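You operate a simulated robot arm through the tools that you are given. There is no shell and no other tool. Be economical: measure what you need, move in short steps, check, and stop when the job is done.

You run a simulated two-armed robot. Do the job below in one go: nothing can be reset, and whatever is moved stays where it is left.

JOB
Space the three sliders out to bays 1, 3 and 5 and close the comb.
Fine: lower the rod with the blue rod lever, shut the cap bar and lock it with the green turn bar.

The check looks at the end state, three seconds after you hand in, the way a careful person would. Anything else that was tipped, shoved, dropped, spilled or broken makes it a failure. A push-on lid holds only when it is set on centred and level and pressed home; a screw cap is set on level and turned clockwise until tight.

ROBOT AND FRAMES
Two 7-joint arms with two-finger parallel grippers on one trunk, on a base that drives. Base frame: it is fixed to the floor where the robot stands at the start and does not move with it; the origin is under the middle of the robot, x ahead of it, y to its left, z up; the surface under the hand at the start is at about z = 800. Readings come in mm, degrees, newtons and seconds.
The left shoulder is at the start at [71, 156, 1180], the right one opposite. Places, roughly: blue braid (30x6x5 cm) [900, -100, 800]; blue hook (5x3x9 cm) [600, 200, 800]; blue rod lever [700, 0, 900]; cap bar of the comb [700, -400, 1100]; cream slider [700, -100, 900]; green hook (5x3x9 cm) [600, 300, 800]; green slider [700, 0, 900]; green turn bar [500, 100, 900]; violet hook (5x3x9 cm) [500, 400, 800]; violet slider [800, -100, 900]; wooden comb [500, -200, 800]. Payload 3.91 kg a hand.
The TCP of each hand is the grasp point between the finger pads, 30 mm short of the fingertips. In the tool frame z runs along the fingers and y along their closing line. The gripper opens to 110 mm. The fingers are 20 mm wide and 10 mm thick; the gripper's body (48 by 112 mm) begins 55 mm behind the TCP.
Orientation is that of the tool frame in the base frame, as a unit quaternion [x, y, z, w]. With the fingers straight down and closing along the base's y, the tool's x points along the base's -x, its y along +y and its z along -z.

CONTROLS
- The arms move only by the tool step_arm. It takes "left_series", "right_series" or both (then of equal length, played together; a hand with none holds still); each is a list of rows, each an object of numbers (a shift or turn left out is 0, a gripper value left out holds the last): "jaw": the closure, from 0 (fully open) to 1 (shut); "x", "y", "z": the shift along the tool's x, y, z in mm; "ax", "ay", "az": the turn, a rotation vector about the tool's x, y, z in degrees. In form: [{"jaw": .., "x": .., "y": .., "z": .., "ax": .., "ay": .., "az": ..}, ...]. A call has 1 to 12 rows; each row shifts and turns the commanded pose from where the row before left it, along the tool's axes as they then stand. Each row takes 0.2 s and may step no farther than 50 mm and 8.6 degrees from the row before; otherwise, or with a gripper value out of range, the whole call is refused. A pose out of reach is approached as far as the arm can. The call stops where the force on the tool passes 40 N (or 10 N more than at its start, if that is more) or the arm is blocked; 0.2 s more then pass. Each finger travels about 108 mm/s and halts on what it meets, pressing with about 28 N; the grip force reading is that of the motor and also rises with nothing between the fingers. The clock runs only during rows and for 0.2 s after the last one: add rows that do not move to give the fingers time. The reply holds the time, the measured pose of the TCP, the force on the tool along the base axes, the opening and the grip force, in the units named above and with some noise, with the torque about the TCP (base axes, N m) and any sound that the robot's microphone picked up.
- Cameras (640 x 400 px; columns grow to the right, rows downward): "scene" is now at [143, 7.6, 1419.7]; the picture's right is [0.12, -0.99, -0.00], its down [-0.46, -0.05, -0.89] and it looks along [0.88, 0.10, -0.46] (base axes); focal length 214 px, centre (320, 200). "left" rides on the left gripper at [72, -17, -103] in its tool frame; the picture's right is [0.23, 0.97, 0.00], its down [-0.76, 0.18, -0.62] and it looks along [-0.61, 0.14, 0.78] (tool axes); focal length 222 px, centre (320, 200). "right" rides on the right gripper at [72, 17, -103] in its tool frame; the picture's right is [-0.23, 0.97, 0.00], its down [-0.76, -0.18, -0.62] and it looks along [-0.61, -0.14, 0.78] (tool axes); focal length 222 px, centre (320, 200). There is no depth. A picture from a camera that has moved, and an enlarged one, comes with that camera's place and axes in the base frame and with its lens.
- grab_frame(camera): a new picture of that camera. It takes no simulated time.
- move_column(by): slides the trunk up (or, below 0, down) by that many mm; the arms and the scene camera ride with it, the base frame stays. It gives what a move gives, with no picture.
- steer(legs): drives the robot by 1 to 6 legs, each [ahead, left, turn to the left] in mm, mm and degrees, along the robot's own axes; the way and the turn of a leg run together, so that a leg with both is an arc; at most 1500 mm and 180 degrees a leg. The arms and the cameras ride along, it lands a little off, and it stops where it bumps. It gives what a move gives.
- turn_head(pan, tilt): turns the head with the scene camera to pan (to the left, within 86 degrees either way) and tilt (down, from -29 to 69), counted from straight ahead of the robot. It gives what a move gives.
- inspect(camera, box): a new picture of the part [left, top, right, bottom] of that camera's present view, enlarged. It takes no simulated time.
- job_done(): hands the job in; it is judged then, once.

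Work in short steps. Places have to be worked out from the pictures, the camera data and where the tool is seen: move nearer, look again, correct. Check each grasp and each placing, and mend what went wrong. You have 120 turns and 88 pictures in all, those below and enlarged ones among them. Open the grippers and draw the arms clear of the work before you hand the job in, unless the task says otherwise; then end with one line.

The tools are called after ">>>" as a command line: name --argument value ..., lists and objects as JSON in quotes. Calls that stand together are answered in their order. step_arm: Moves the arms, as the interface text tells. Its arguments: {"type":"object","properties":{"left_series":{"type":"array"},"right_series":{"type":"array"}},"required":[]} The other tools are called the same way: move_column (by) slides the trunk up or down; steer (legs) drives the base; turn_head (pan, tilt) turns the head that bears the scene camera; grab_frame (camera) takes a picture; inspect (camera, box) takes an enlarged picture of a part of a camera's view; job_done () hands the job in.

At the start:

```text
time_s: 0.0
left_position: [855.4, 237.1, 1421.1]
left_tool_rot: [0.0, 1.0, 0.0, 0.001]
left_contact_force: [-0.9, 0.3, 0.2]
left_wrist_torque: [-0.05, 0.03, 0.0]
left_width: 110.1
left_finger_force: 0.0
right_position: [669.4, -280.4, 1424.6]
right_tool_rot: [-0.001, 1.0, 0.0, 0.0]
right_contact_force: [0.1, -0.1, -0.5]
right_wrist_torque: [0.0, 0.01, 0.01]
right_width: 109.7
right_finger_force: 0.1
trunk travel left (down, up): [-625.0, 315.0]
robot x, y, heading: [-3.0, -0.8, -0.1]
head pan, tilt: [6.6, 27.6]
```

scene: 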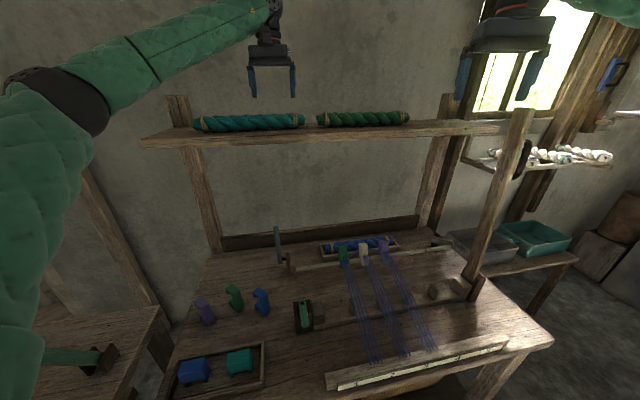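
right: 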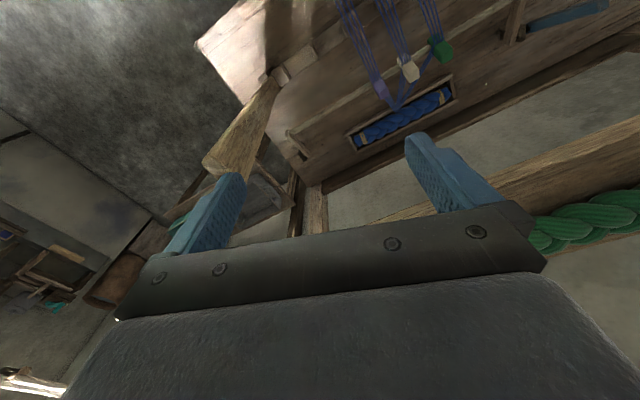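
left: 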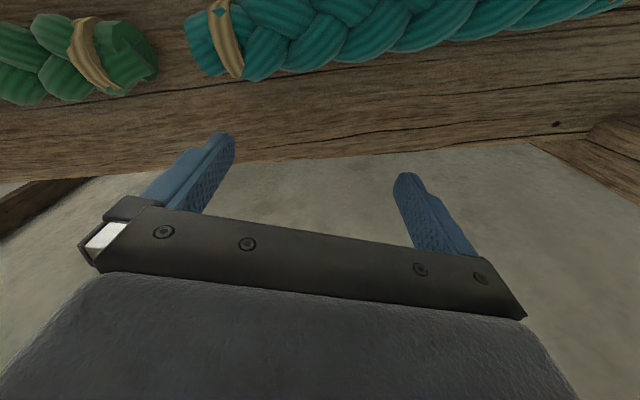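

I'll start with enlarged views of the work area: the rod, sliders, comb and turn bar.

>>> inspect --camera "scene" --box '[260, 210, 500, 360]'

>>> inspect --camera "scene" --box '[300, 320, 560, 400]'

>>> inspect --camera "scene" --box '[430, 60, 640, 200]'

```text
2.67 times, centred on (380, 285) of scene
camera zoom: at [143.0, 7.6, 1419.7], right [0.12, -0.99, 0.0], down [-0.46, -0.05, -0.89], along [0.88, 0.1, -0.46], focal length 572 px, centre (160, -27)
```

zoom: 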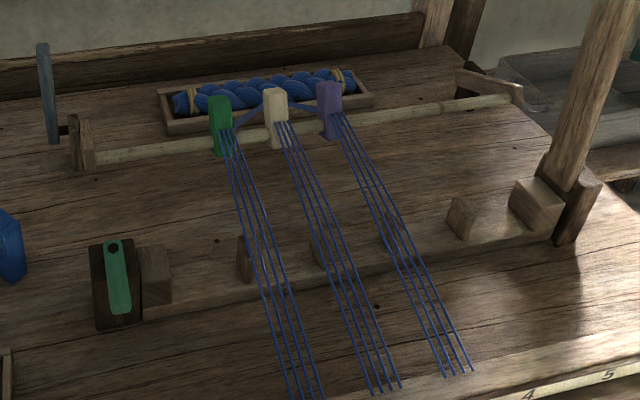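

```text
2.46 times, centred on (430, 360) of scene
camera zoom: at [143.0, 7.6, 1419.7], right [0.12, -0.99, 0.0], down [-0.46, -0.05, -0.89], along [0.88, 0.1, -0.46], focal length 528 px, centre (49, -194)
```

zoom: 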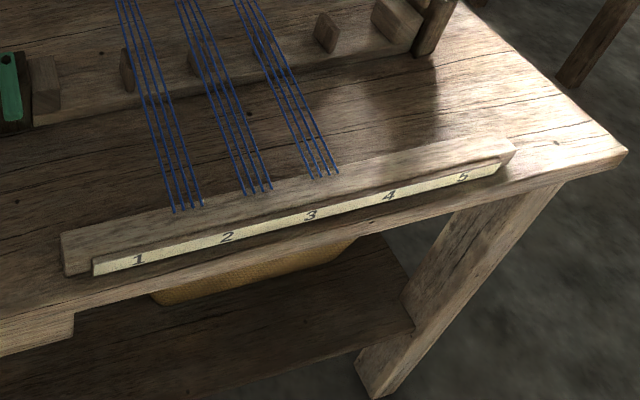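

```text
2.86 times, centred on (535, 130) of scene
camera zoom: at [143.0, 7.6, 1419.7], right [0.12, -0.99, 0.0], down [-0.46, -0.05, -0.89], along [0.88, 0.1, -0.46], focal length 613 px, centre (-294, 400)
```

zoom: 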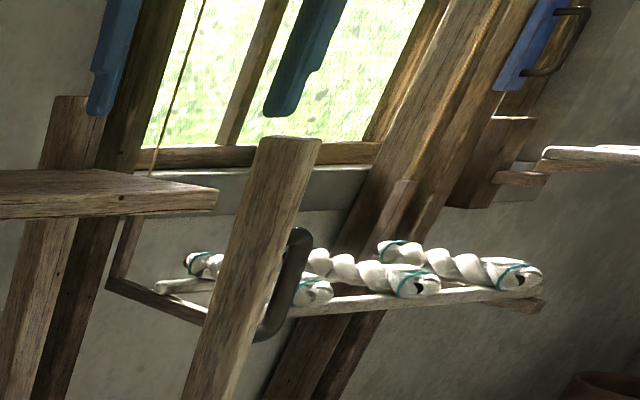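

Work appears yawed about -18°. Tight zooms on the lever end, sliders, comb and turn bar for detail.

>>> inspect --camera "scene" --box '[265, 220, 345, 270]'

>>> inspect --camera "scene" --box '[330, 230, 458, 310]'

>>> inspect --camera "scene" --box '[280, 280, 376, 340]'

>>> inspect --camera "scene" --box '[412, 220, 508, 310]'

```text
8.00 times, centred on (305, 245) of scene
camera zoom: at [143.0, 7.6, 1419.7], right [0.12, -0.99, 0.0], down [-0.46, -0.05, -0.89], along [0.88, 0.1, -0.46], focal length 1716 px, centre (440, -160)
```

zoom: 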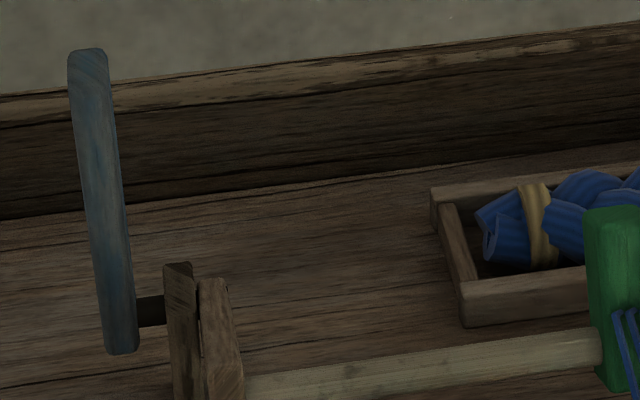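

```text
5.00 times, centred on (394, 270) of scene
camera zoom: at [143.0, 7.6, 1419.7], right [0.12, -0.99, 0.0], down [-0.46, -0.05, -0.89], along [0.88, 0.1, -0.46], focal length 1072 px, centre (-50, -150)
```

zoom: 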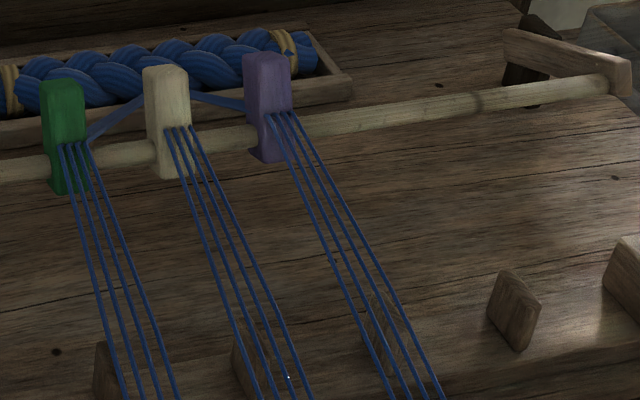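

```text
6.67 times, centred on (328, 310) of scene
camera zoom: at [143.0, 7.6, 1419.7], right [0.12, -0.99, 0.0], down [-0.46, -0.05, -0.89], along [0.88, 0.1, -0.46], focal length 1430 px, centre (267, -533)
```

zoom: 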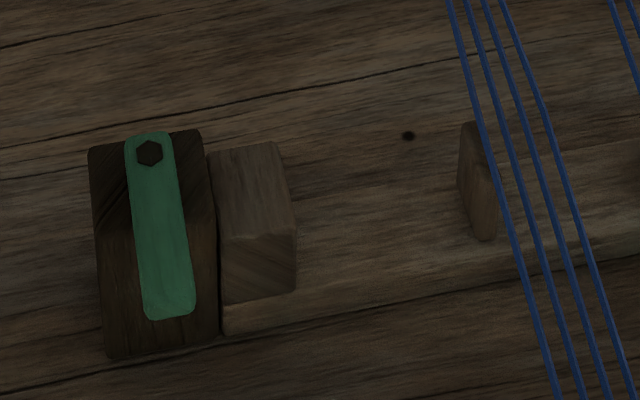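

```text
4.44 times, centred on (460, 265) of scene
camera zoom: at [143.0, 7.6, 1419.7], right [0.12, -0.99, 0.0], down [-0.46, -0.05, -0.89], along [0.88, 0.1, -0.46], focal length 953 px, centre (-302, -89)
```

zoom: 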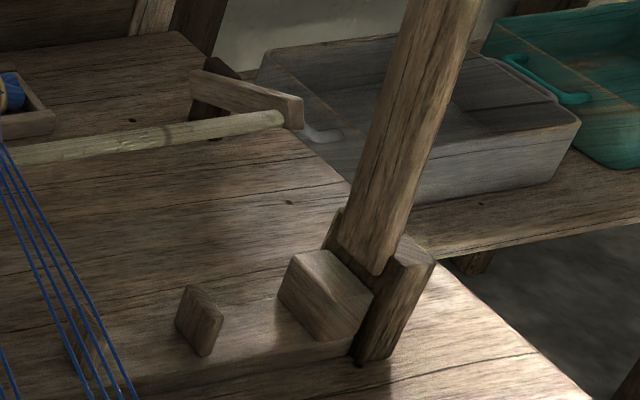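

Lever rotates the rod arms (pull toward robot), bar pivots near the right end. I bring the right hand back and down, yawed -17°, for a closer view of the sliders.

>>> step_arm --right_series '[{"x": 7, "y": 21.4, "z": 39}, {"x": 7, "y": 21.4, "z": 39}, {"x": 7, "y": 21.4, "z": 39}, {"x": 7, "y": 21.4, "z": 39}, {"x": 7, "y": 21.4, "z": 39}, {"x": 7, "y": 21.4, "z": 39}, {"x": 7, "y": 21.4, "z": 39}, {"az": 5.67}, {"az": 5.67}, {"az": 5.67}]'

>>> grab_frame --camera "right"

```text
time_s: 2.2
left_position: [854.9, 236.9, 1421.0]
left_tool_rot: [-0.001, 1.0, 0.0, 0.0]
left_contact_force: [-1.0, 0.6, -0.2]
left_wrist_torque: [0.02, 0.0, 0.02]
left_width: 110.2
left_finger_force: 0.1
right_position: [620.1, -129.5, 1150.9]
right_tool_rot: [0.15, 0.989, 0.0, 0.0]
right_contact_force: [0.0, 0.1, -0.4]
right_wrist_torque: [0.01, 0.01, 0.02]
right_width: 110.0
right_finger_force: 0.2
trunk travel left (down, up): [-625.0, 315.0]
robot x, y, heading: [-2.3, -3.0, 0.0]
head pan, tilt: [6.6, 27.6]
```

```text
77 pictures are left
camera right: at [557.3, -92.3, 1254.3], right [0.5, 0.86, 0.0], down [0.68, -0.39, 0.62], along [0.54, -0.31, -0.78], focal length 222 px, centre (320, 200)
```

right: 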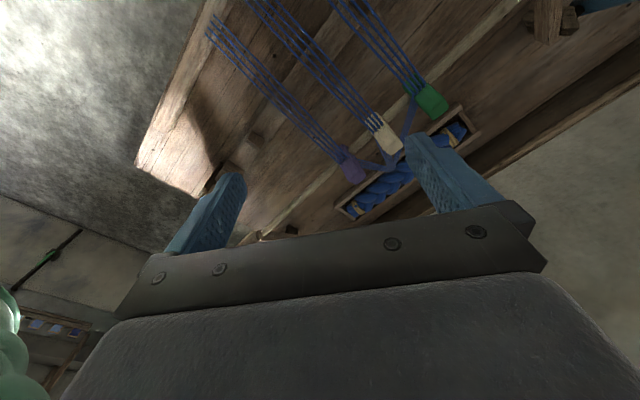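

The yaw sign was wrong (comb is turned +17°); I turn the hand back by 34° and look again.

>>> step_arm --right_series '[{"az": -6.8}, {"az": -6.8}, {"az": -6.8}, {"az": -6.8}, {"az": -6.8}]'

>>> grab_frame --camera "right"

```text
time_s: 3.4
left_position: [855.2, 236.1, 1420.9]
left_tool_rot: [0.001, 1.0, 0.0, 0.0]
left_contact_force: [-0.8, -0.2, -1.0]
left_wrist_torque: [0.02, 0.0, -0.03]
left_width: 109.7
left_finger_force: 0.1
right_position: [621.8, -129.8, 1151.8]
right_tool_rot: [-0.149, 0.989, 0.0, 0.0]
right_contact_force: [1.8, 1.1, -0.4]
right_wrist_torque: [-0.01, -0.02, 0.04]
right_width: 110.0
right_finger_force: 0.1
trunk travel left (down, up): [-625.0, 315.0]
robot x, y, heading: [-1.1, 1.2, 0.1]
head pan, tilt: [6.6, 27.6]
```

```text
76 pictures are left
camera right: at [546.9, -134.8, 1255.0], right [-0.07, 1.0, 0.0], down [0.78, 0.05, 0.62], along [0.62, 0.04, -0.78], focal length 222 px, centre (320, 200)
```

right: 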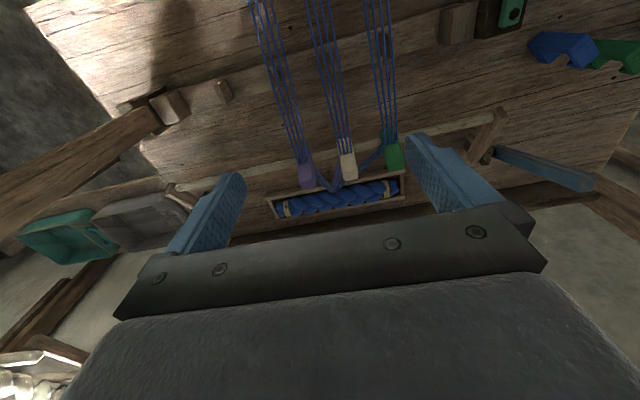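

Triangulated violet slider top ≈ (760,-145,943), rod top ≈ 900. Moving the right hand to just above it, jaws half open along the rod.

>>> step_arm --right_series '[{"jaw": 0.45, "x": -25.5, "y": -11, "z": 28}, {"x": -25.5, "y": -11, "z": 28}, {"x": -25.5, "y": -11, "z": 28}, {"x": -25.5, "y": -11, "z": 28}, {"x": -25.5, "y": -11, "z": 28}]'

>>> grab_frame --camera "right"

>>> inspect --camera "scene" --box '[330, 190, 458, 270]'

```text
time_s: 4.8
left_position: [833.9, 239.0, 1431.1]
left_tool_rot: [0.003, 1.0, -0.002, 0.006]
left_contact_force: [-0.3, -0.8, 0.3]
left_wrist_torque: [0.02, -0.01, -0.02]
left_width: 110.0
left_finger_force: 0.1
right_position: [740.4, -137.9, 1030.8]
right_tool_rot: [-0.151, 0.988, -0.003, 0.013]
right_contact_force: [-1.1, -0.8, 0.0]
right_wrist_torque: [0.0, 0.01, 0.06]
right_width: 60.6
right_finger_force: 0.1
trunk travel left (down, up): [-625.0, 315.0]
robot x, y, heading: [-4.1, -0.7, -0.1]
head pan, tilt: [6.6, 27.6]
stopped in row 5 (right hand): the arm was blocked; the commanded pose is now the measured one
```

```text
75 pictures are left
camera right: at [663.5, -143.4, 1131.4], right [-0.07, 1.0, 0.0], down [0.76, 0.06, 0.64], along [0.64, 0.04, -0.76], focal length 222 px, centre (320, 200)
```

right: 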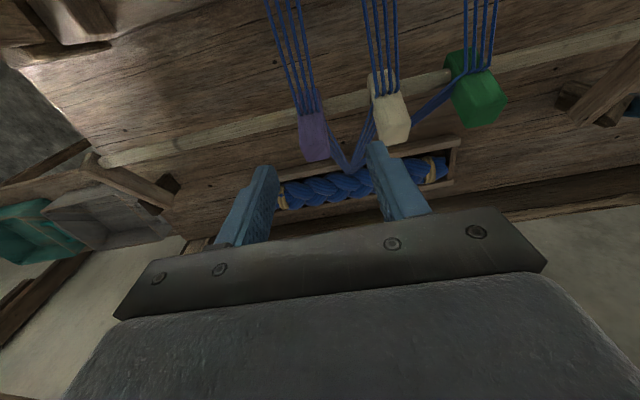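

```text
5.00 times, centred on (394, 230) of scene
camera zoom: at [121.3, 14.6, 1421.5], right [0.11, -0.99, 0.01], down [-0.45, -0.06, -0.89], along [0.89, 0.09, -0.45], focal length 1072 px, centre (-50, 50)
```

zoom: 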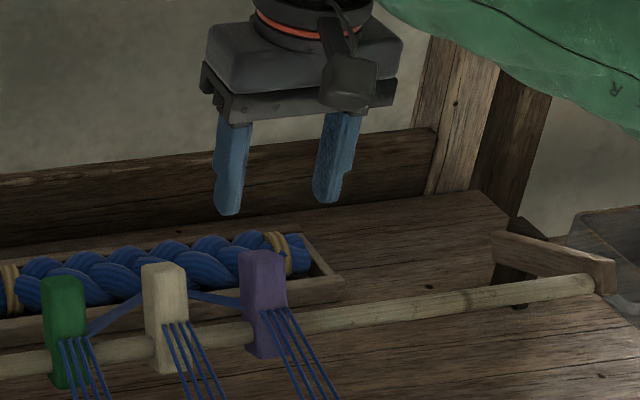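

The arm was blocked and the robot shifted back ~20 mm; I look at the overall scene to find what was touched.

>>> grab_frame --camera "scene"

>>> turn_head --pan -45 --tilt 25

>>> grab_frame --camera "scene"

```text
73 pictures are left
camera scene: at [121.3, 14.6, 1421.5], right [0.11, -0.99, 0.01], down [-0.45, -0.06, -0.89], along [0.89, 0.09, -0.45], focal length 214 px, centre (320, 200)
```

scene: 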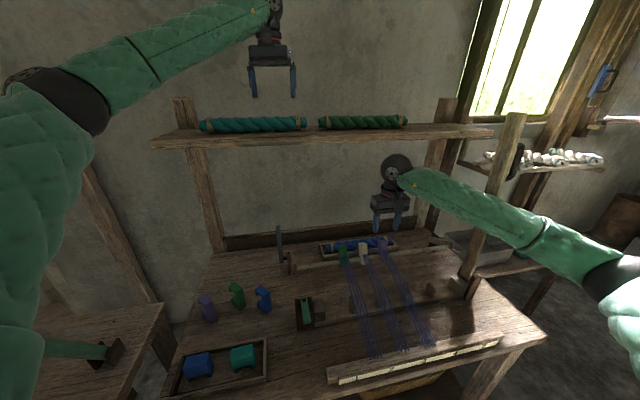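

```text
time_s: 6.0
left_position: [834.8, 241.4, 1430.0]
left_tool_rot: [0.001, 1.0, -0.003, 0.006]
left_contact_force: [-0.3, -0.7, -0.4]
left_wrist_torque: [0.0, -0.01, -0.01]
left_width: 110.0
left_finger_force: 0.1
right_position: [740.1, -138.9, 1027.4]
right_tool_rot: [-0.15, 0.989, -0.005, 0.011]
right_contact_force: [-0.2, -0.2, 0.2]
right_wrist_torque: [-0.01, 0.0, -0.04]
right_width: 60.3
right_finger_force: 0.0
trunk travel left (down, up): [-625.0, 315.0]
robot x, y, heading: [-5.2, -3.9, -0.4]
head pan, tilt: [-45.0, 25.0]
```

```text
72 pictures are left
camera scene: at [95.1, -59.6, 1425.8], right [-0.71, -0.7, 0.0], down [-0.29, 0.29, -0.91], along [0.64, -0.65, -0.41], focal length 214 px, centre (320, 200)
```

scene: 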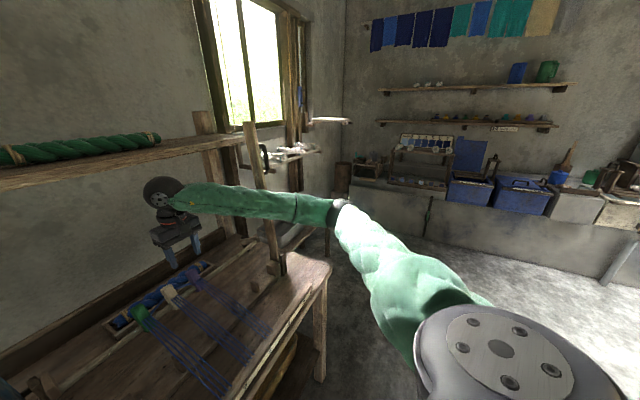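

The right forearm is pressing on the upright cap bar. I back it out the same way and will use the left arm for the sliders instead.

>>> step_arm --right_series '[{"x": 25.5, "y": 11, "z": -28}, {"x": 25.5, "y": 11, "z": -28}, {"x": 25.5, "y": 11, "z": -28}, {"x": 25.5, "y": 11, "z": -28}, {"x": 30}, {"x": 30}, {"x": 30}]'

>>> grab_frame --camera "scene"

```text
time_s: 7.6
left_position: [852.4, 230.8, 1420.8]
left_tool_rot: [0.002, 1.0, -0.001, 0.0]
left_contact_force: [-0.5, -0.3, -0.2]
left_wrist_torque: [0.02, -0.04, 0.02]
left_width: 110.0
left_finger_force: 0.1
right_position: [556.7, -161.9, 1127.7]
right_tool_rot: [-0.149, 0.989, 0.001, 0.004]
right_contact_force: [0.1, -0.4, 0.0]
right_wrist_torque: [-0.01, 0.01, 0.0]
right_width: 60.4
right_finger_force: 0.1
trunk travel left (down, up): [-625.0, 315.0]
robot x, y, heading: [-8.1, -2.8, -0.4]
head pan, tilt: [-45.0, 25.0]
```

```text
71 pictures are left
camera scene: at [113.3, -70.0, 1424.0], right [-0.71, -0.7, 0.0], down [-0.3, 0.3, -0.91], along [0.64, -0.64, -0.42], focal length 214 px, centre (320, 200)
```

scene: 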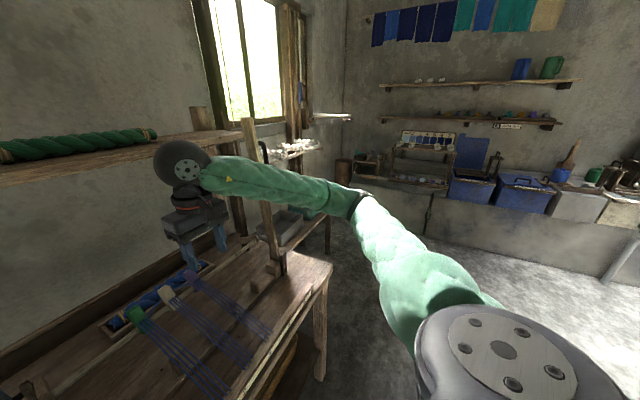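

Clear now. Park the right arm back and to the right.

>>> step_arm --right_series '[{"x": 23, "y": -22, "z": -24}, {"x": 23, "y": -22, "z": -24}, {"x": 23, "y": -22, "z": -24}, {"x": 23, "y": -22, "z": -24}, {"x": 23, "y": -22, "z": -24}]'

>>> step_arm --left_series '[{"x": 45, "az": -5.67}, {"x": 45, "az": -5.67}, {"x": 45, "az": -5.66}, {"x": 21, "y": -15, "z": 38}, {"x": 21, "y": -15, "z": 38}, {"x": 21, "y": -15, "z": 38}, {"x": 21, "y": -15, "z": 38}, {"x": 21, "y": -15, "z": 38}, {"z": 40}, {"z": 41}]'

>>> turn_head --pan 6.6 --tilt 30

>>> grab_frame --camera "scene"

>>> grab_frame --camera "left"

```text
time_s: 8.8
left_position: [851.0, 231.5, 1422.0]
left_tool_rot: [0.003, 1.0, 0.0, 0.001]
left_contact_force: [0.2, 0.6, 0.7]
left_wrist_torque: [-0.02, -0.03, -0.01]
left_width: 110.0
left_finger_force: 0.0
right_position: [477.2, -301.1, 1245.7]
right_tool_rot: [-0.15, 0.989, 0.001, 0.004]
right_contact_force: [-0.6, -0.4, -0.2]
right_wrist_torque: [-0.01, 0.0, 0.02]
right_width: 60.5
right_finger_force: 0.0
trunk travel left (down, up): [-625.0, 315.0]
robot x, y, heading: [-1.1, -1.0, 0.1]
head pan, tilt: [-45.0, 25.0]
```

```text
time_s: 11.0
left_position: [641.2, 114.5, 1148.5]
left_tool_rot: [-0.145, 0.989, 0.0, -0.001]
left_contact_force: [1.0, 0.7, -0.3]
left_wrist_torque: [-0.04, 0.01, 0.02]
left_width: 109.9
left_finger_force: 0.1
right_position: [479.3, -299.8, 1246.3]
right_tool_rot: [-0.149, 0.989, 0.0, 0.003]
right_contact_force: [0.2, -0.1, -0.4]
right_wrist_torque: [-0.03, 0.0, 0.01]
right_width: 60.5
right_finger_force: 0.0
trunk travel left (down, up): [-625.0, 315.0]
robot x, y, heading: [-2.0, -2.3, -0.4]
head pan, tilt: [-45.0, 25.0]
```

```text
time_s: 12.2
left_position: [641.0, 114.9, 1149.4]
left_tool_rot: [-0.147, 0.989, 0.0, -0.001]
left_contact_force: [-0.6, -0.2, 0.5]
left_wrist_torque: [0.03, 0.05, -0.01]
left_width: 109.7
left_finger_force: 0.0
right_position: [476.8, -299.3, 1245.5]
right_tool_rot: [-0.148, 0.989, 0.0, 0.004]
right_contact_force: [-0.4, -0.7, -0.9]
right_wrist_torque: [0.0, 0.0, 0.02]
right_width: 60.6
right_finger_force: 0.0
trunk travel left (down, up): [-625.0, 315.0]
robot x, y, heading: [-2.5, -0.2, -0.4]
head pan, tilt: [6.6, 30.0]
```

```text
70 pictures are left
camera scene: at [138.8, 5.9, 1415.9], right [0.11, -0.99, 0.0], down [-0.5, -0.05, -0.87], along [0.86, 0.1, -0.5], focal length 214 px, centre (320, 200)
```

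scene: 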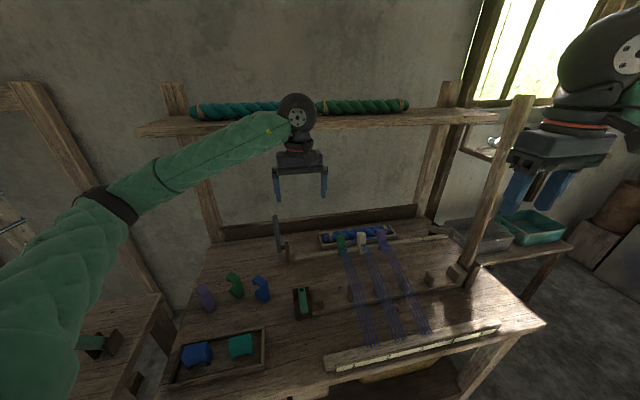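

```text
69 pictures are left
camera left: at [576.3, 78.6, 1255.2], right [-0.5, 0.87, 0.0], down [0.68, 0.39, 0.62], along [0.54, 0.31, -0.78], focal length 222 px, centre (320, 200)
```

left: 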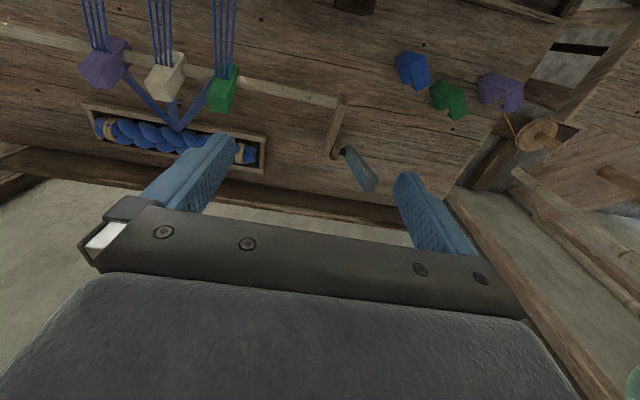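

The left arm has free access. Moving it over violet at ~z 1000, jaws at 60 mm.

>>> step_arm --left_series '[{"jaw": 0.45, "x": -4.8, "y": -35.4, "z": 18.6}, {"x": -4.8, "y": -35.4, "z": 18.6}, {"x": -4.8, "y": -35.4, "z": 18.6}, {"x": -4.8, "y": -35.4, "z": 18.6}, {"x": -4.8, "y": -35.4, "z": 18.6}, {"x": -4.8, "y": -35.4, "z": 18.6}, {"x": -4.8, "y": -35.4, "z": 18.6}, {"x": -4.8, "y": -35.4, "z": 18.6}]'

>>> grab_frame --camera "left"

>>> inspect --camera "scene" --box '[310, 160, 470, 280]'

```text
time_s: 14.0
left_position: [760.5, -141.6, 1002.0]
left_tool_rot: [-0.146, 0.989, 0.001, 0.0]
left_contact_force: [-0.5, 0.4, 0.8]
left_wrist_torque: [0.01, 0.0, 0.02]
left_width: 60.5
left_finger_force: 0.2
right_position: [480.2, -301.1, 1244.9]
right_tool_rot: [-0.149, 0.989, 0.001, 0.004]
right_contact_force: [0.5, -0.7, -0.2]
right_wrist_torque: [0.02, 0.03, -0.02]
right_width: 60.8
right_finger_force: 0.1
trunk travel left (down, up): [-625.0, 315.0]
robot x, y, heading: [-4.8, -1.7, -0.3]
head pan, tilt: [6.6, 30.0]
```

```text
68 pictures are left
camera left: at [696.9, -178.8, 1105.8], right [-0.5, 0.87, 0.0], down [0.68, 0.39, 0.62], along [0.54, 0.31, -0.78], focal length 222 px, centre (320, 200)
```

left: 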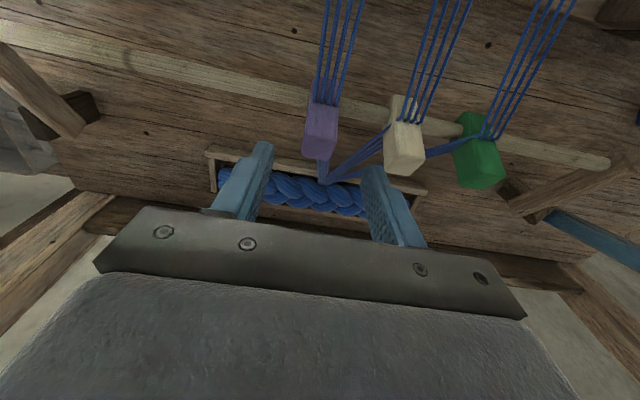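

```text
3.33 times, centred on (390, 220) of scene
camera zoom: at [139.5, 4.5, 1415.8], right [0.11, -0.99, 0.0], down [-0.5, -0.05, -0.87], along [0.86, 0.1, -0.5], focal length 715 px, centre (87, 133)
```

zoom: 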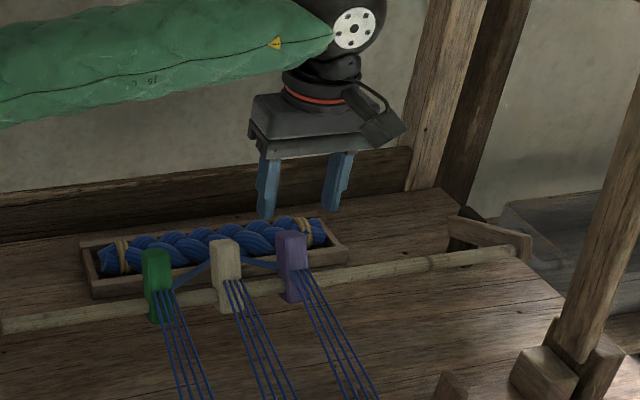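

Hand is centred over violet within ~3 mm. Descending to z≈943 (fingertips just above the rod) and closing.

>>> step_arm --left_series '[{"y": -2, "z": 29}, {"z": 29}, {"jaw": 0.8}, {}, {}]'

>>> grab_frame --camera "left"

>>> inspect --camera "scene" --box '[310, 160, 470, 280]'

```text
time_s: 15.2
left_position: [762.8, -145.3, 943.0]
left_tool_rot: [-0.146, 0.989, 0.001, -0.001]
left_contact_force: [3.3, 0.7, -1.4]
left_wrist_torque: [0.23, -0.06, 1.08]
left_width: 26.2
left_finger_force: 44.8
right_position: [478.8, -298.4, 1245.5]
right_tool_rot: [-0.149, 0.989, 0.0, 0.003]
right_contact_force: [-0.4, 0.7, -0.1]
right_wrist_torque: [0.03, 0.0, -0.03]
right_width: 60.6
right_finger_force: 0.0
trunk travel left (down, up): [-625.0, 315.0]
robot x, y, heading: [-2.6, -2.4, -0.3]
head pan, tilt: [6.6, 30.0]
```

```text
66 pictures are left
camera left: at [698.6, -181.8, 1047.7], right [-0.5, 0.87, 0.0], down [0.68, 0.39, 0.62], along [0.54, 0.31, -0.78], focal length 222 px, centre (320, 200)
```

left: 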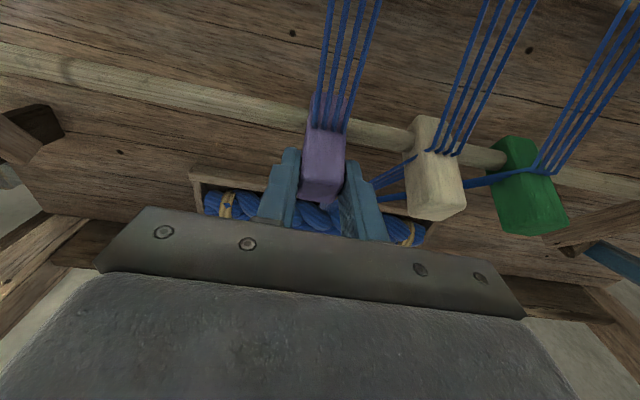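

```text
3.33 times, centred on (390, 220) of scene
camera zoom: at [139.4, 5.8, 1415.8], right [0.11, -0.99, 0.0], down [-0.5, -0.06, -0.87], along [0.86, 0.1, -0.5], focal length 715 px, centre (87, 133)
```

zoom: 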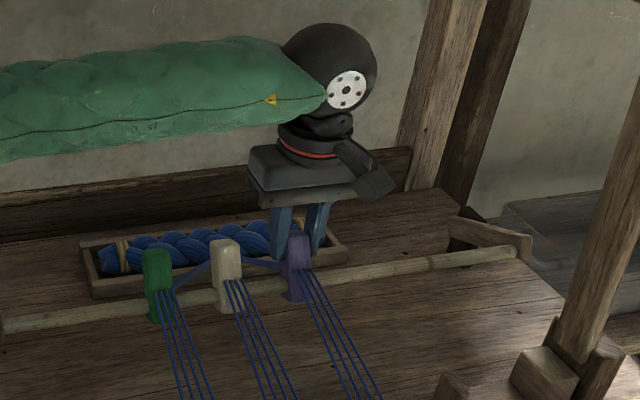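

Violet is gripped (26 mm). Slide it right along the rod, checking forces after the first part.

>>> step_arm --left_series '[{"y": -15}, {"y": -20}, {"y": -20}, {"y": -20}]'

```text
time_s: 16.2
left_position: [785.1, -215.0, 942.7]
left_tool_rot: [-0.147, 0.989, -0.001, 0.0]
left_contact_force: [19.4, 5.0, 1.3]
left_wrist_torque: [0.9, -1.36, 0.88]
left_width: 26.0
left_finger_force: 45.4
right_position: [480.5, -300.1, 1245.8]
right_tool_rot: [-0.149, 0.989, 0.001, 0.003]
right_contact_force: [0.0, -0.7, -0.7]
right_wrist_torque: [-0.03, -0.01, -0.01]
right_width: 60.3
right_finger_force: 0.1
trunk travel left (down, up): [-625.0, 315.0]
robot x, y, heading: [-3.2, -0.8, -0.0]
head pan, tilt: [6.6, 30.0]
```

Sideways force suggests the rod is yawed slightly more; correct a little and continue.

>>> step_arm --left_series '[{"x": -3, "az": -1.2}, {"y": -20}, {"y": -20}, {"y": -20}]'

>>> grab_frame --camera "left"

>>> inspect --camera "scene" --box '[310, 190, 510, 340]'

```text
time_s: 17.2
left_position: [801.8, -274.7, 943.0]
left_tool_rot: [-0.156, 0.988, 0.001, -0.001]
left_contact_force: [6.9, 1.0, -6.1]
left_wrist_torque: [-0.07, -0.02, -0.3]
left_width: 26.0
left_finger_force: 44.2
right_position: [480.3, -300.8, 1245.2]
right_tool_rot: [-0.148, 0.989, 0.001, 0.003]
right_contact_force: [0.2, 0.3, 0.4]
right_wrist_torque: [0.02, 0.0, 0.0]
right_width: 60.3
right_finger_force: 0.1
trunk travel left (down, up): [-625.0, 315.0]
robot x, y, heading: [-1.2, -2.0, -0.2]
head pan, tilt: [6.6, 30.0]
```

```text
64 pictures are left
camera left: at [739.8, -311.2, 1046.9], right [-0.52, 0.86, 0.0], down [0.67, 0.4, 0.62], along [0.53, 0.32, -0.78], focal length 222 px, centre (320, 200)
```

left: 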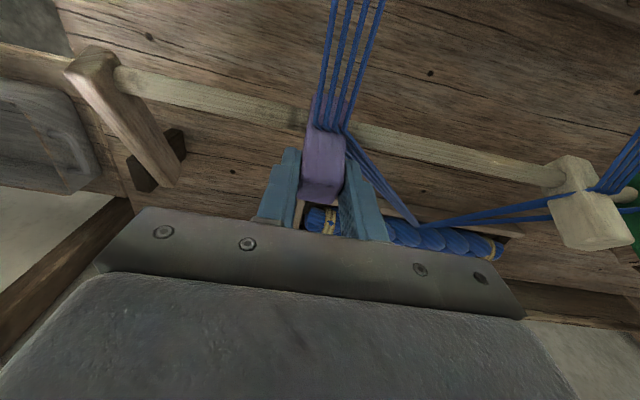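

```text
2.67 times, centred on (410, 265) of scene
camera zoom: at [140.1, 4.9, 1415.6], right [0.11, -0.99, 0.0], down [-0.5, -0.05, -0.87], along [0.86, 0.1, -0.5], focal length 572 px, centre (80, 27)
```

zoom: 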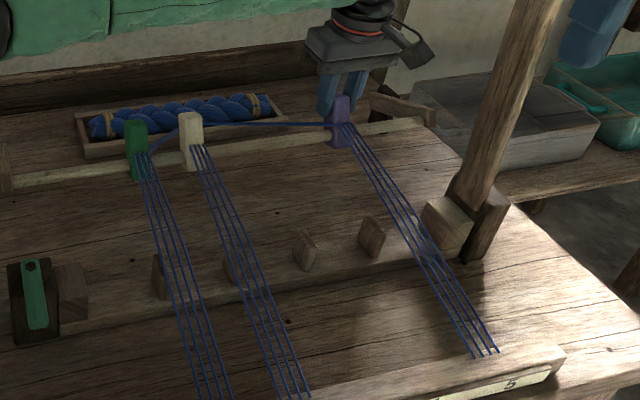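

Strings move with the slider. I check the bay alignment with the parked right camera, which looks at the comb's right side.

>>> grab_frame --camera "right"

```text
62 pictures are left
camera right: at [404.9, -305.9, 1347.4], right [-0.07, 1.0, 0.0], down [0.78, 0.05, 0.63], along [0.63, 0.05, -0.78], focal length 222 px, centre (320, 200)
```

right: 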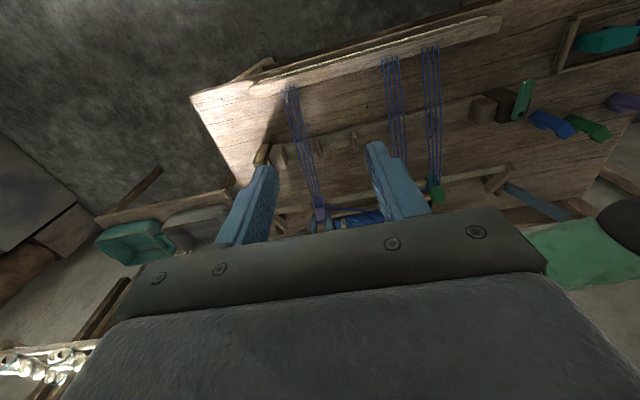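

>>> inspect --camera "right" --box '[240, 10, 496, 170]'

```text
2.50 times, centred on (368, 90) of right
camera zoom: at [404.9, -305.9, 1347.4], right [-0.07, 1.0, 0.0], down [0.78, 0.05, 0.63], along [0.63, 0.05, -0.78], focal length 555 px, centre (200, 475)
```

zoom: 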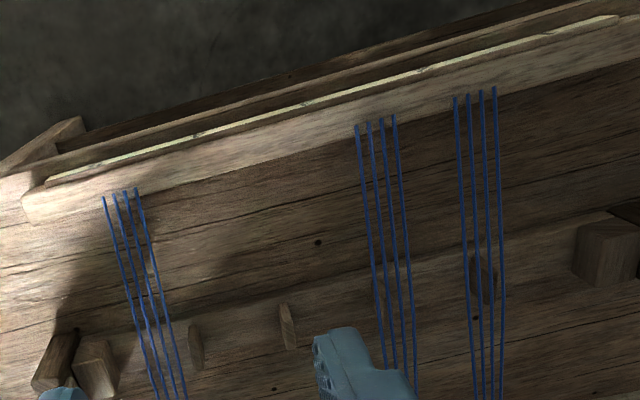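

Violet bundle is ~14 mm short of bay 5's centre. Move it 14 mm further, release and lift.

>>> step_arm --left_series '[{"y": -14}, {}, {"jaw": 0.5}, {"jaw": 0.45}, {"z": -40}, {"z": -40}]'

>>> inspect --camera "right" --box '[240, 10, 496, 170]'

>>> inspect --camera "scene" --box '[310, 200, 534, 340]'

```text
time_s: 18.6
left_position: [807.7, -286.7, 1023.6]
left_tool_rot: [-0.157, 0.988, 0.001, 0.0]
left_contact_force: [-0.3, -1.4, -0.5]
left_wrist_torque: [0.04, 0.01, 0.02]
left_width: 60.4
left_finger_force: 0.1
right_position: [478.6, -299.9, 1246.2]
right_tool_rot: [-0.149, 0.989, 0.001, 0.004]
right_contact_force: [-0.1, 0.8, -0.5]
right_wrist_torque: [0.02, -0.02, 0.02]
right_width: 60.6
right_finger_force: 0.0
trunk travel left (down, up): [-625.0, 315.0]
robot x, y, heading: [-2.1, -2.2, -0.3]
head pan, tilt: [6.6, 30.0]
```

```text
2.50 times, centred on (368, 90) of right
camera zoom: at [403.3, -305.3, 1348.1], right [-0.07, 1.0, 0.0], down [0.78, 0.05, 0.63], along [0.63, 0.04, -0.78], focal length 555 px, centre (200, 475)
```

zoom: 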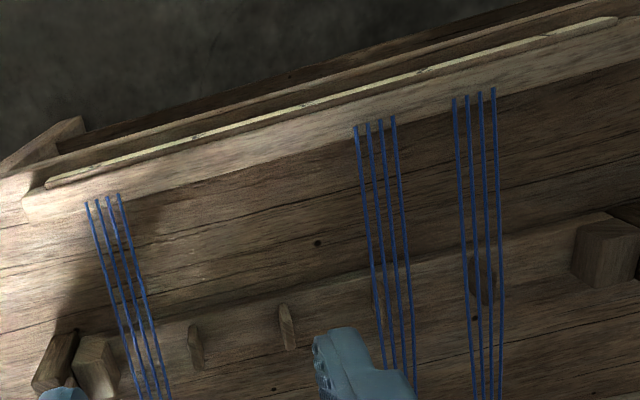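

```text
2.86 times, centred on (422, 270) of scene
camera zoom: at [138.5, 5.6, 1415.8], right [0.11, -0.99, 0.0], down [-0.5, -0.05, -0.87], along [0.86, 0.1, -0.5], focal length 613 px, centre (29, 0)
```

zoom: 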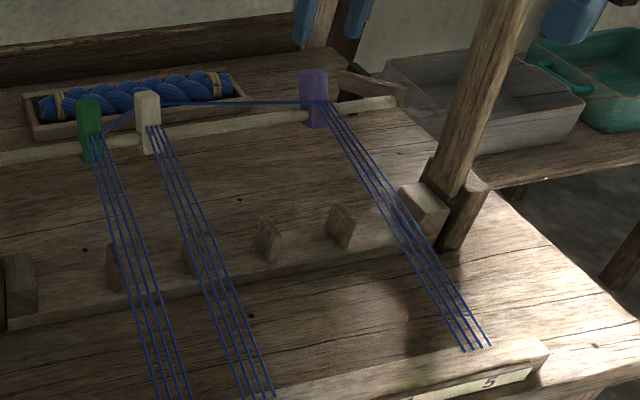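

Violet is centred in bay 5. Move the hand over to cream at the same height.

>>> step_arm --left_series '[{"y": 44}, {"y": 44}, {"y": 44}, {"y": 44}, {"y": 44}]'

>>> grab_frame --camera "left"

```text
time_s: 19.8
left_position: [738.4, -79.3, 1022.1]
left_tool_rot: [-0.155, 0.988, 0.0, -0.001]
left_contact_force: [0.4, 0.9, -1.3]
left_wrist_torque: [0.02, 0.02, 0.0]
left_width: 60.5
left_finger_force: 0.0
right_position: [478.0, -300.4, 1246.7]
right_tool_rot: [-0.148, 0.989, -0.001, 0.004]
right_contact_force: [-0.9, -0.2, -0.1]
right_wrist_torque: [0.04, 0.01, 0.0]
right_width: 60.2
right_finger_force: 0.0
trunk travel left (down, up): [-625.0, 315.0]
robot x, y, heading: [-4.7, -0.3, -0.2]
head pan, tilt: [6.6, 30.0]
```

```text
58 pictures are left
camera left: at [675.3, -117.7, 1126.5], right [-0.52, 0.86, 0.0], down [0.67, 0.4, 0.62], along [0.53, 0.32, -0.78], focal length 222 px, centre (320, 200)
```

left: 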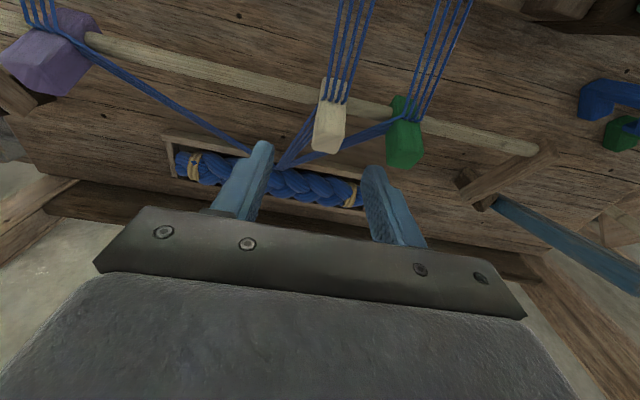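

Cream is ~8 mm further to the left; correct, descend, grip.

>>> step_arm --left_series '[{"y": 8, "z": 20}, {"z": 30}, {"z": 29.5}, {"jaw": 0.8}, {}, {}]'

```text
time_s: 21.2
left_position: [736.9, -70.9, 941.2]
left_tool_rot: [-0.156, 0.988, 0.0, -0.002]
left_contact_force: [3.0, 1.4, -3.3]
left_wrist_torque: [-0.29, -0.21, 0.21]
left_width: 25.7
left_finger_force: 45.1
right_position: [479.8, -299.2, 1244.9]
right_tool_rot: [-0.148, 0.989, 0.001, 0.003]
right_contact_force: [0.9, -0.2, -0.7]
right_wrist_torque: [-0.03, -0.01, -0.03]
right_width: 60.5
right_finger_force: 0.0
trunk travel left (down, up): [-625.0, 315.0]
robot x, y, heading: [-1.6, -1.4, -0.3]
head pan, tilt: [6.6, 30.0]
```

Gripped. Slide cream right by 50 mm to bay 3.

>>> step_arm --left_series '[{"y": -16}, {"y": -17}, {"y": -17}, {}]'

>>> inspect --camera "right" --box '[240, 10, 496, 170]'

>>> inspect --camera "scene" --box '[310, 200, 534, 340]'

```text
time_s: 22.2
left_position: [750.9, -118.3, 941.4]
left_tool_rot: [-0.156, 0.988, 0.001, -0.001]
left_contact_force: [3.3, 2.4, -8.4]
left_wrist_torque: [-0.24, 0.18, 0.09]
left_width: 26.1
left_finger_force: 45.8
right_position: [478.7, -299.8, 1246.3]
right_tool_rot: [-0.149, 0.989, 0.0, 0.003]
right_contact_force: [0.2, 0.2, 0.5]
right_wrist_torque: [-0.02, 0.01, 0.01]
right_width: 60.6
right_finger_force: 0.1
trunk travel left (down, up): [-625.0, 315.0]
robot x, y, heading: [-4.8, -0.3, -0.2]
head pan, tilt: [6.6, 30.0]
```

```text
2.50 times, centred on (368, 90) of right
camera zoom: at [404.7, -304.8, 1347.9], right [-0.07, 1.0, 0.0], down [0.78, 0.05, 0.63], along [0.63, 0.04, -0.78], focal length 555 px, centre (200, 475)
```

zoom: 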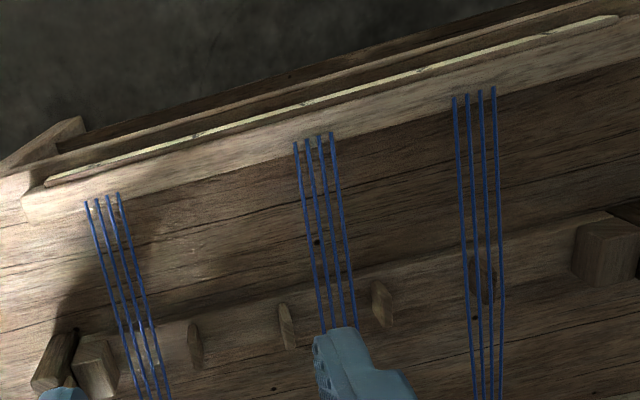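

```text
2.86 times, centred on (422, 270) of scene
camera zoom: at [140.0, 6.2, 1415.7], right [0.11, -0.99, 0.0], down [-0.5, -0.06, -0.87], along [0.86, 0.1, -0.5], focal length 613 px, centre (29, 0)
```

zoom: 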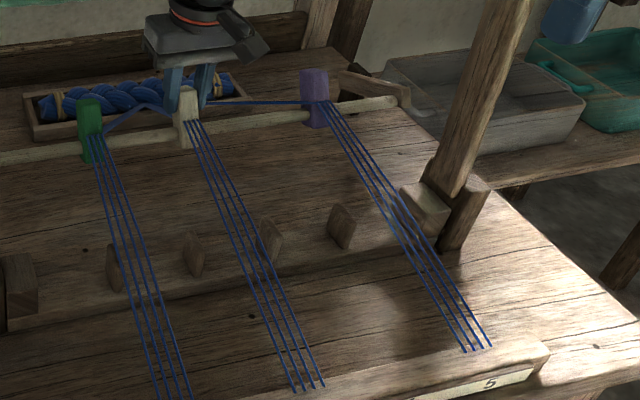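

Cream is centred in bay 3. Release, lift, go over to green.

>>> step_arm --left_series '[{"jaw": 0.5}, {"jaw": 0.45}, {"z": -40}, {"z": -40}, {"y": 40}, {"y": 40}, {"y": 36}]'

>>> grab_frame --camera "left"

```text
time_s: 23.8
left_position: [714.1, -4.9, 1023.3]
left_tool_rot: [-0.156, 0.988, 0.0, -0.001]
left_contact_force: [0.5, 0.6, 0.3]
left_wrist_torque: [-0.03, -0.02, -0.02]
left_width: 60.5
left_finger_force: 0.2
right_position: [478.4, -300.1, 1246.3]
right_tool_rot: [-0.147, 0.989, -0.001, 0.003]
right_contact_force: [0.0, -0.1, -0.1]
right_wrist_torque: [-0.02, -0.02, -0.03]
right_width: 60.3
right_finger_force: 0.0
trunk travel left (down, up): [-625.0, 315.0]
robot x, y, heading: [-3.9, -1.9, -0.3]
head pan, tilt: [6.6, 30.0]
```

```text
55 pictures are left
camera left: at [651.3, -43.0, 1128.4], right [-0.52, 0.86, 0.0], down [0.67, 0.4, 0.62], along [0.53, 0.32, -0.78], focal length 222 px, centre (320, 200)
```

left: 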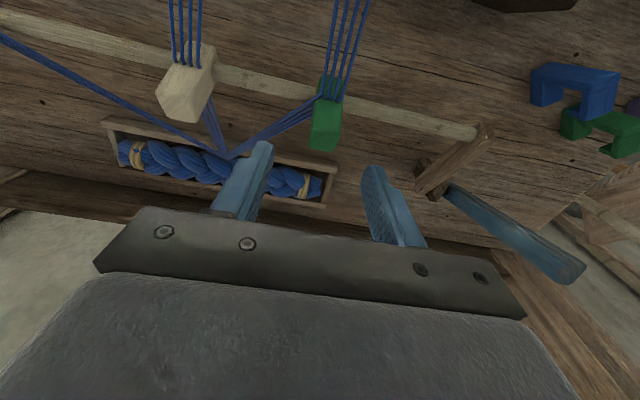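

Green ~5 mm to the left. Correct, descend, grip.

>>> step_arm --left_series '[{"x": -2, "y": 4, "z": 20}, {"z": 30}, {"z": 31}, {"jaw": 0.8}, {}, {}]'

```text
time_s: 25.2
left_position: [717.2, -3.7, 941.9]
left_tool_rot: [-0.158, 0.987, 0.0, -0.001]
left_contact_force: [2.3, 0.7, -1.3]
left_wrist_torque: [-0.17, -0.23, 0.01]
left_width: 26.1
left_finger_force: 45.4
right_position: [477.2, -300.5, 1244.4]
right_tool_rot: [-0.149, 0.989, 0.001, 0.004]
right_contact_force: [-0.6, 0.8, -0.3]
right_wrist_torque: [0.01, 0.0, -0.01]
right_width: 60.2
right_finger_force: 0.1
trunk travel left (down, up): [-625.0, 315.0]
robot x, y, heading: [-4.4, 0.9, -0.6]
head pan, tilt: [6.6, 30.0]
```

Slide green 58 mm left into bay 1.

>>> step_arm --left_series '[{"y": 18}, {"y": 20}, {"y": 20}, {}]'

>>> inspect --camera "scene" --box '[280, 200, 520, 350]'

>>> inspect --camera "right" --box '[340, 10, 596, 170]'

```text
time_s: 26.2
left_position: [700.0, 51.4, 942.7]
left_tool_rot: [-0.156, 0.988, 0.0, -0.001]
left_contact_force: [2.6, -0.7, 3.6]
left_wrist_torque: [-0.07, -0.47, 0.04]
left_width: 26.0
left_finger_force: 44.7
right_position: [478.5, -300.3, 1245.2]
right_tool_rot: [-0.148, 0.989, 0.0, 0.003]
right_contact_force: [-0.5, 0.5, 0.0]
right_wrist_torque: [-0.03, 0.0, 0.02]
right_width: 60.8
right_finger_force: 0.1
trunk travel left (down, up): [-625.0, 315.0]
robot x, y, heading: [-1.0, -1.6, -0.4]
head pan, tilt: [6.6, 30.0]
```

```text
2.67 times, centred on (400, 275) of scene
camera zoom: at [138.9, 5.6, 1415.9], right [0.11, -0.99, 0.0], down [-0.5, -0.05, -0.87], along [0.86, 0.1, -0.5], focal length 572 px, centre (107, 0)
```

zoom: 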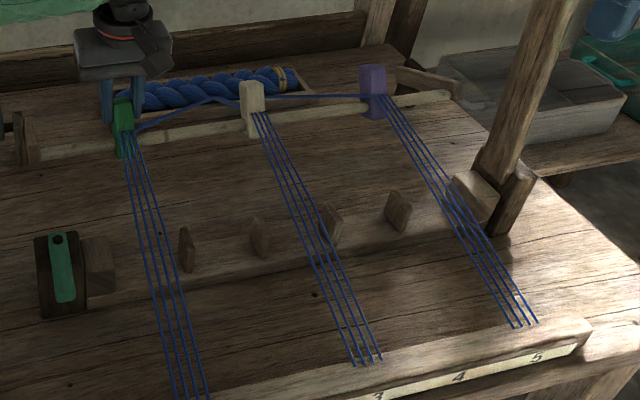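

```text
2.50 times, centred on (468, 90) of right
camera zoom: at [403.7, -305.3, 1348.2], right [-0.07, 1.0, 0.0], down [0.78, 0.05, 0.63], along [0.63, 0.04, -0.78], focal length 555 px, centre (-50, 475)
```

zoom: 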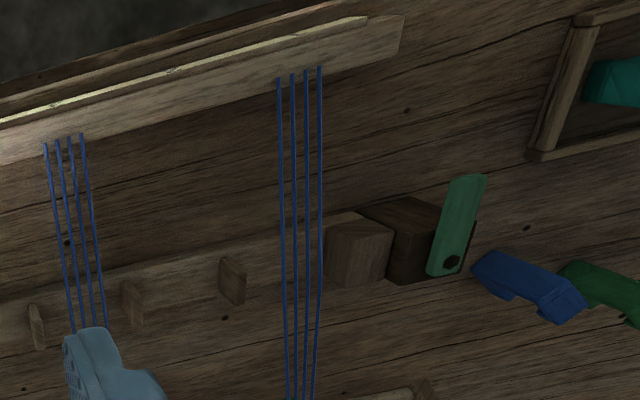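

Green sits in bay 1 as well. Release, lift high, and move above/behind the lever (estimated pivot ≈ (715,221,860), top ≈ (676,206,1033)) with jaws closed.

>>> step_arm --left_series '[{"jaw": 0.5}, {"jaw": 0.45}, {"z": -40}, {"z": -40}, {"z": -45}, {"z": -45}, {"jaw": 1, "x": -20, "y": 39}, {"x": -20, "y": 39}, {"x": -21, "y": 39}, {"x": -21, "y": 39}]'

>>> grab_frame --camera "left"

>>> grab_frame --camera "scene"

```text
time_s: 28.6
left_position: [708.0, 76.8, 1146.5]
left_tool_rot: [-0.081, 0.996, -0.001, 0.023]
left_contact_force: [0.0, -0.3, 0.2]
left_wrist_torque: [-0.02, 0.02, 0.03]
left_width: 0.2
left_finger_force: 28.1
right_position: [409.1, -410.4, 1254.0]
right_tool_rot: [-0.088, 0.996, 0.003, 0.011]
right_contact_force: [0.9, -0.8, -1.0]
right_wrist_torque: [0.04, 0.08, 0.02]
right_width: 60.2
right_finger_force: 0.1
trunk travel left (down, up): [-625.0, 315.0]
robot x, y, heading: [-21.2, -48.4, -7.0]
head pan, tilt: [6.6, 30.0]
stopped in row 10 (left hand): the arm was blocked; the commanded pose is now the measured one
```

```text
52 pictures are left
camera left: at [634.5, 48.6, 1248.5], right [-0.38, 0.92, -0.02], down [0.69, 0.3, 0.66], along [0.61, 0.24, -0.75], focal length 222 px, centre (320, 200)
```

left: 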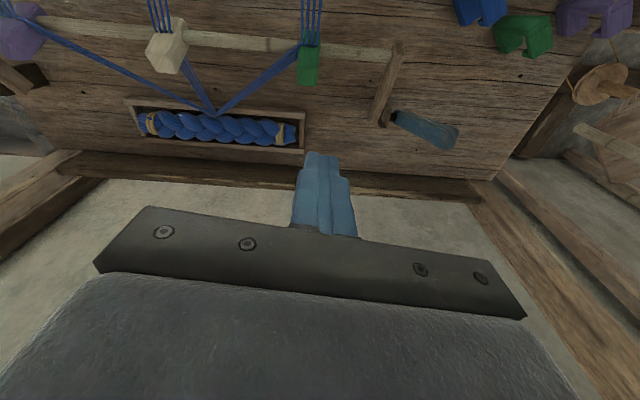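

```text
51 pictures are left
camera scene: at [65.8, -62.3, 1427.3], right [-0.01, -1.0, 0.0], down [-0.46, 0.01, -0.89], along [0.89, -0.01, -0.46], focal length 214 px, centre (320, 200)
```

scene: 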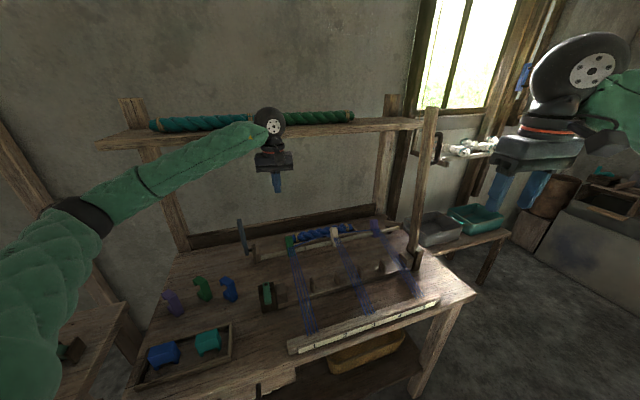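

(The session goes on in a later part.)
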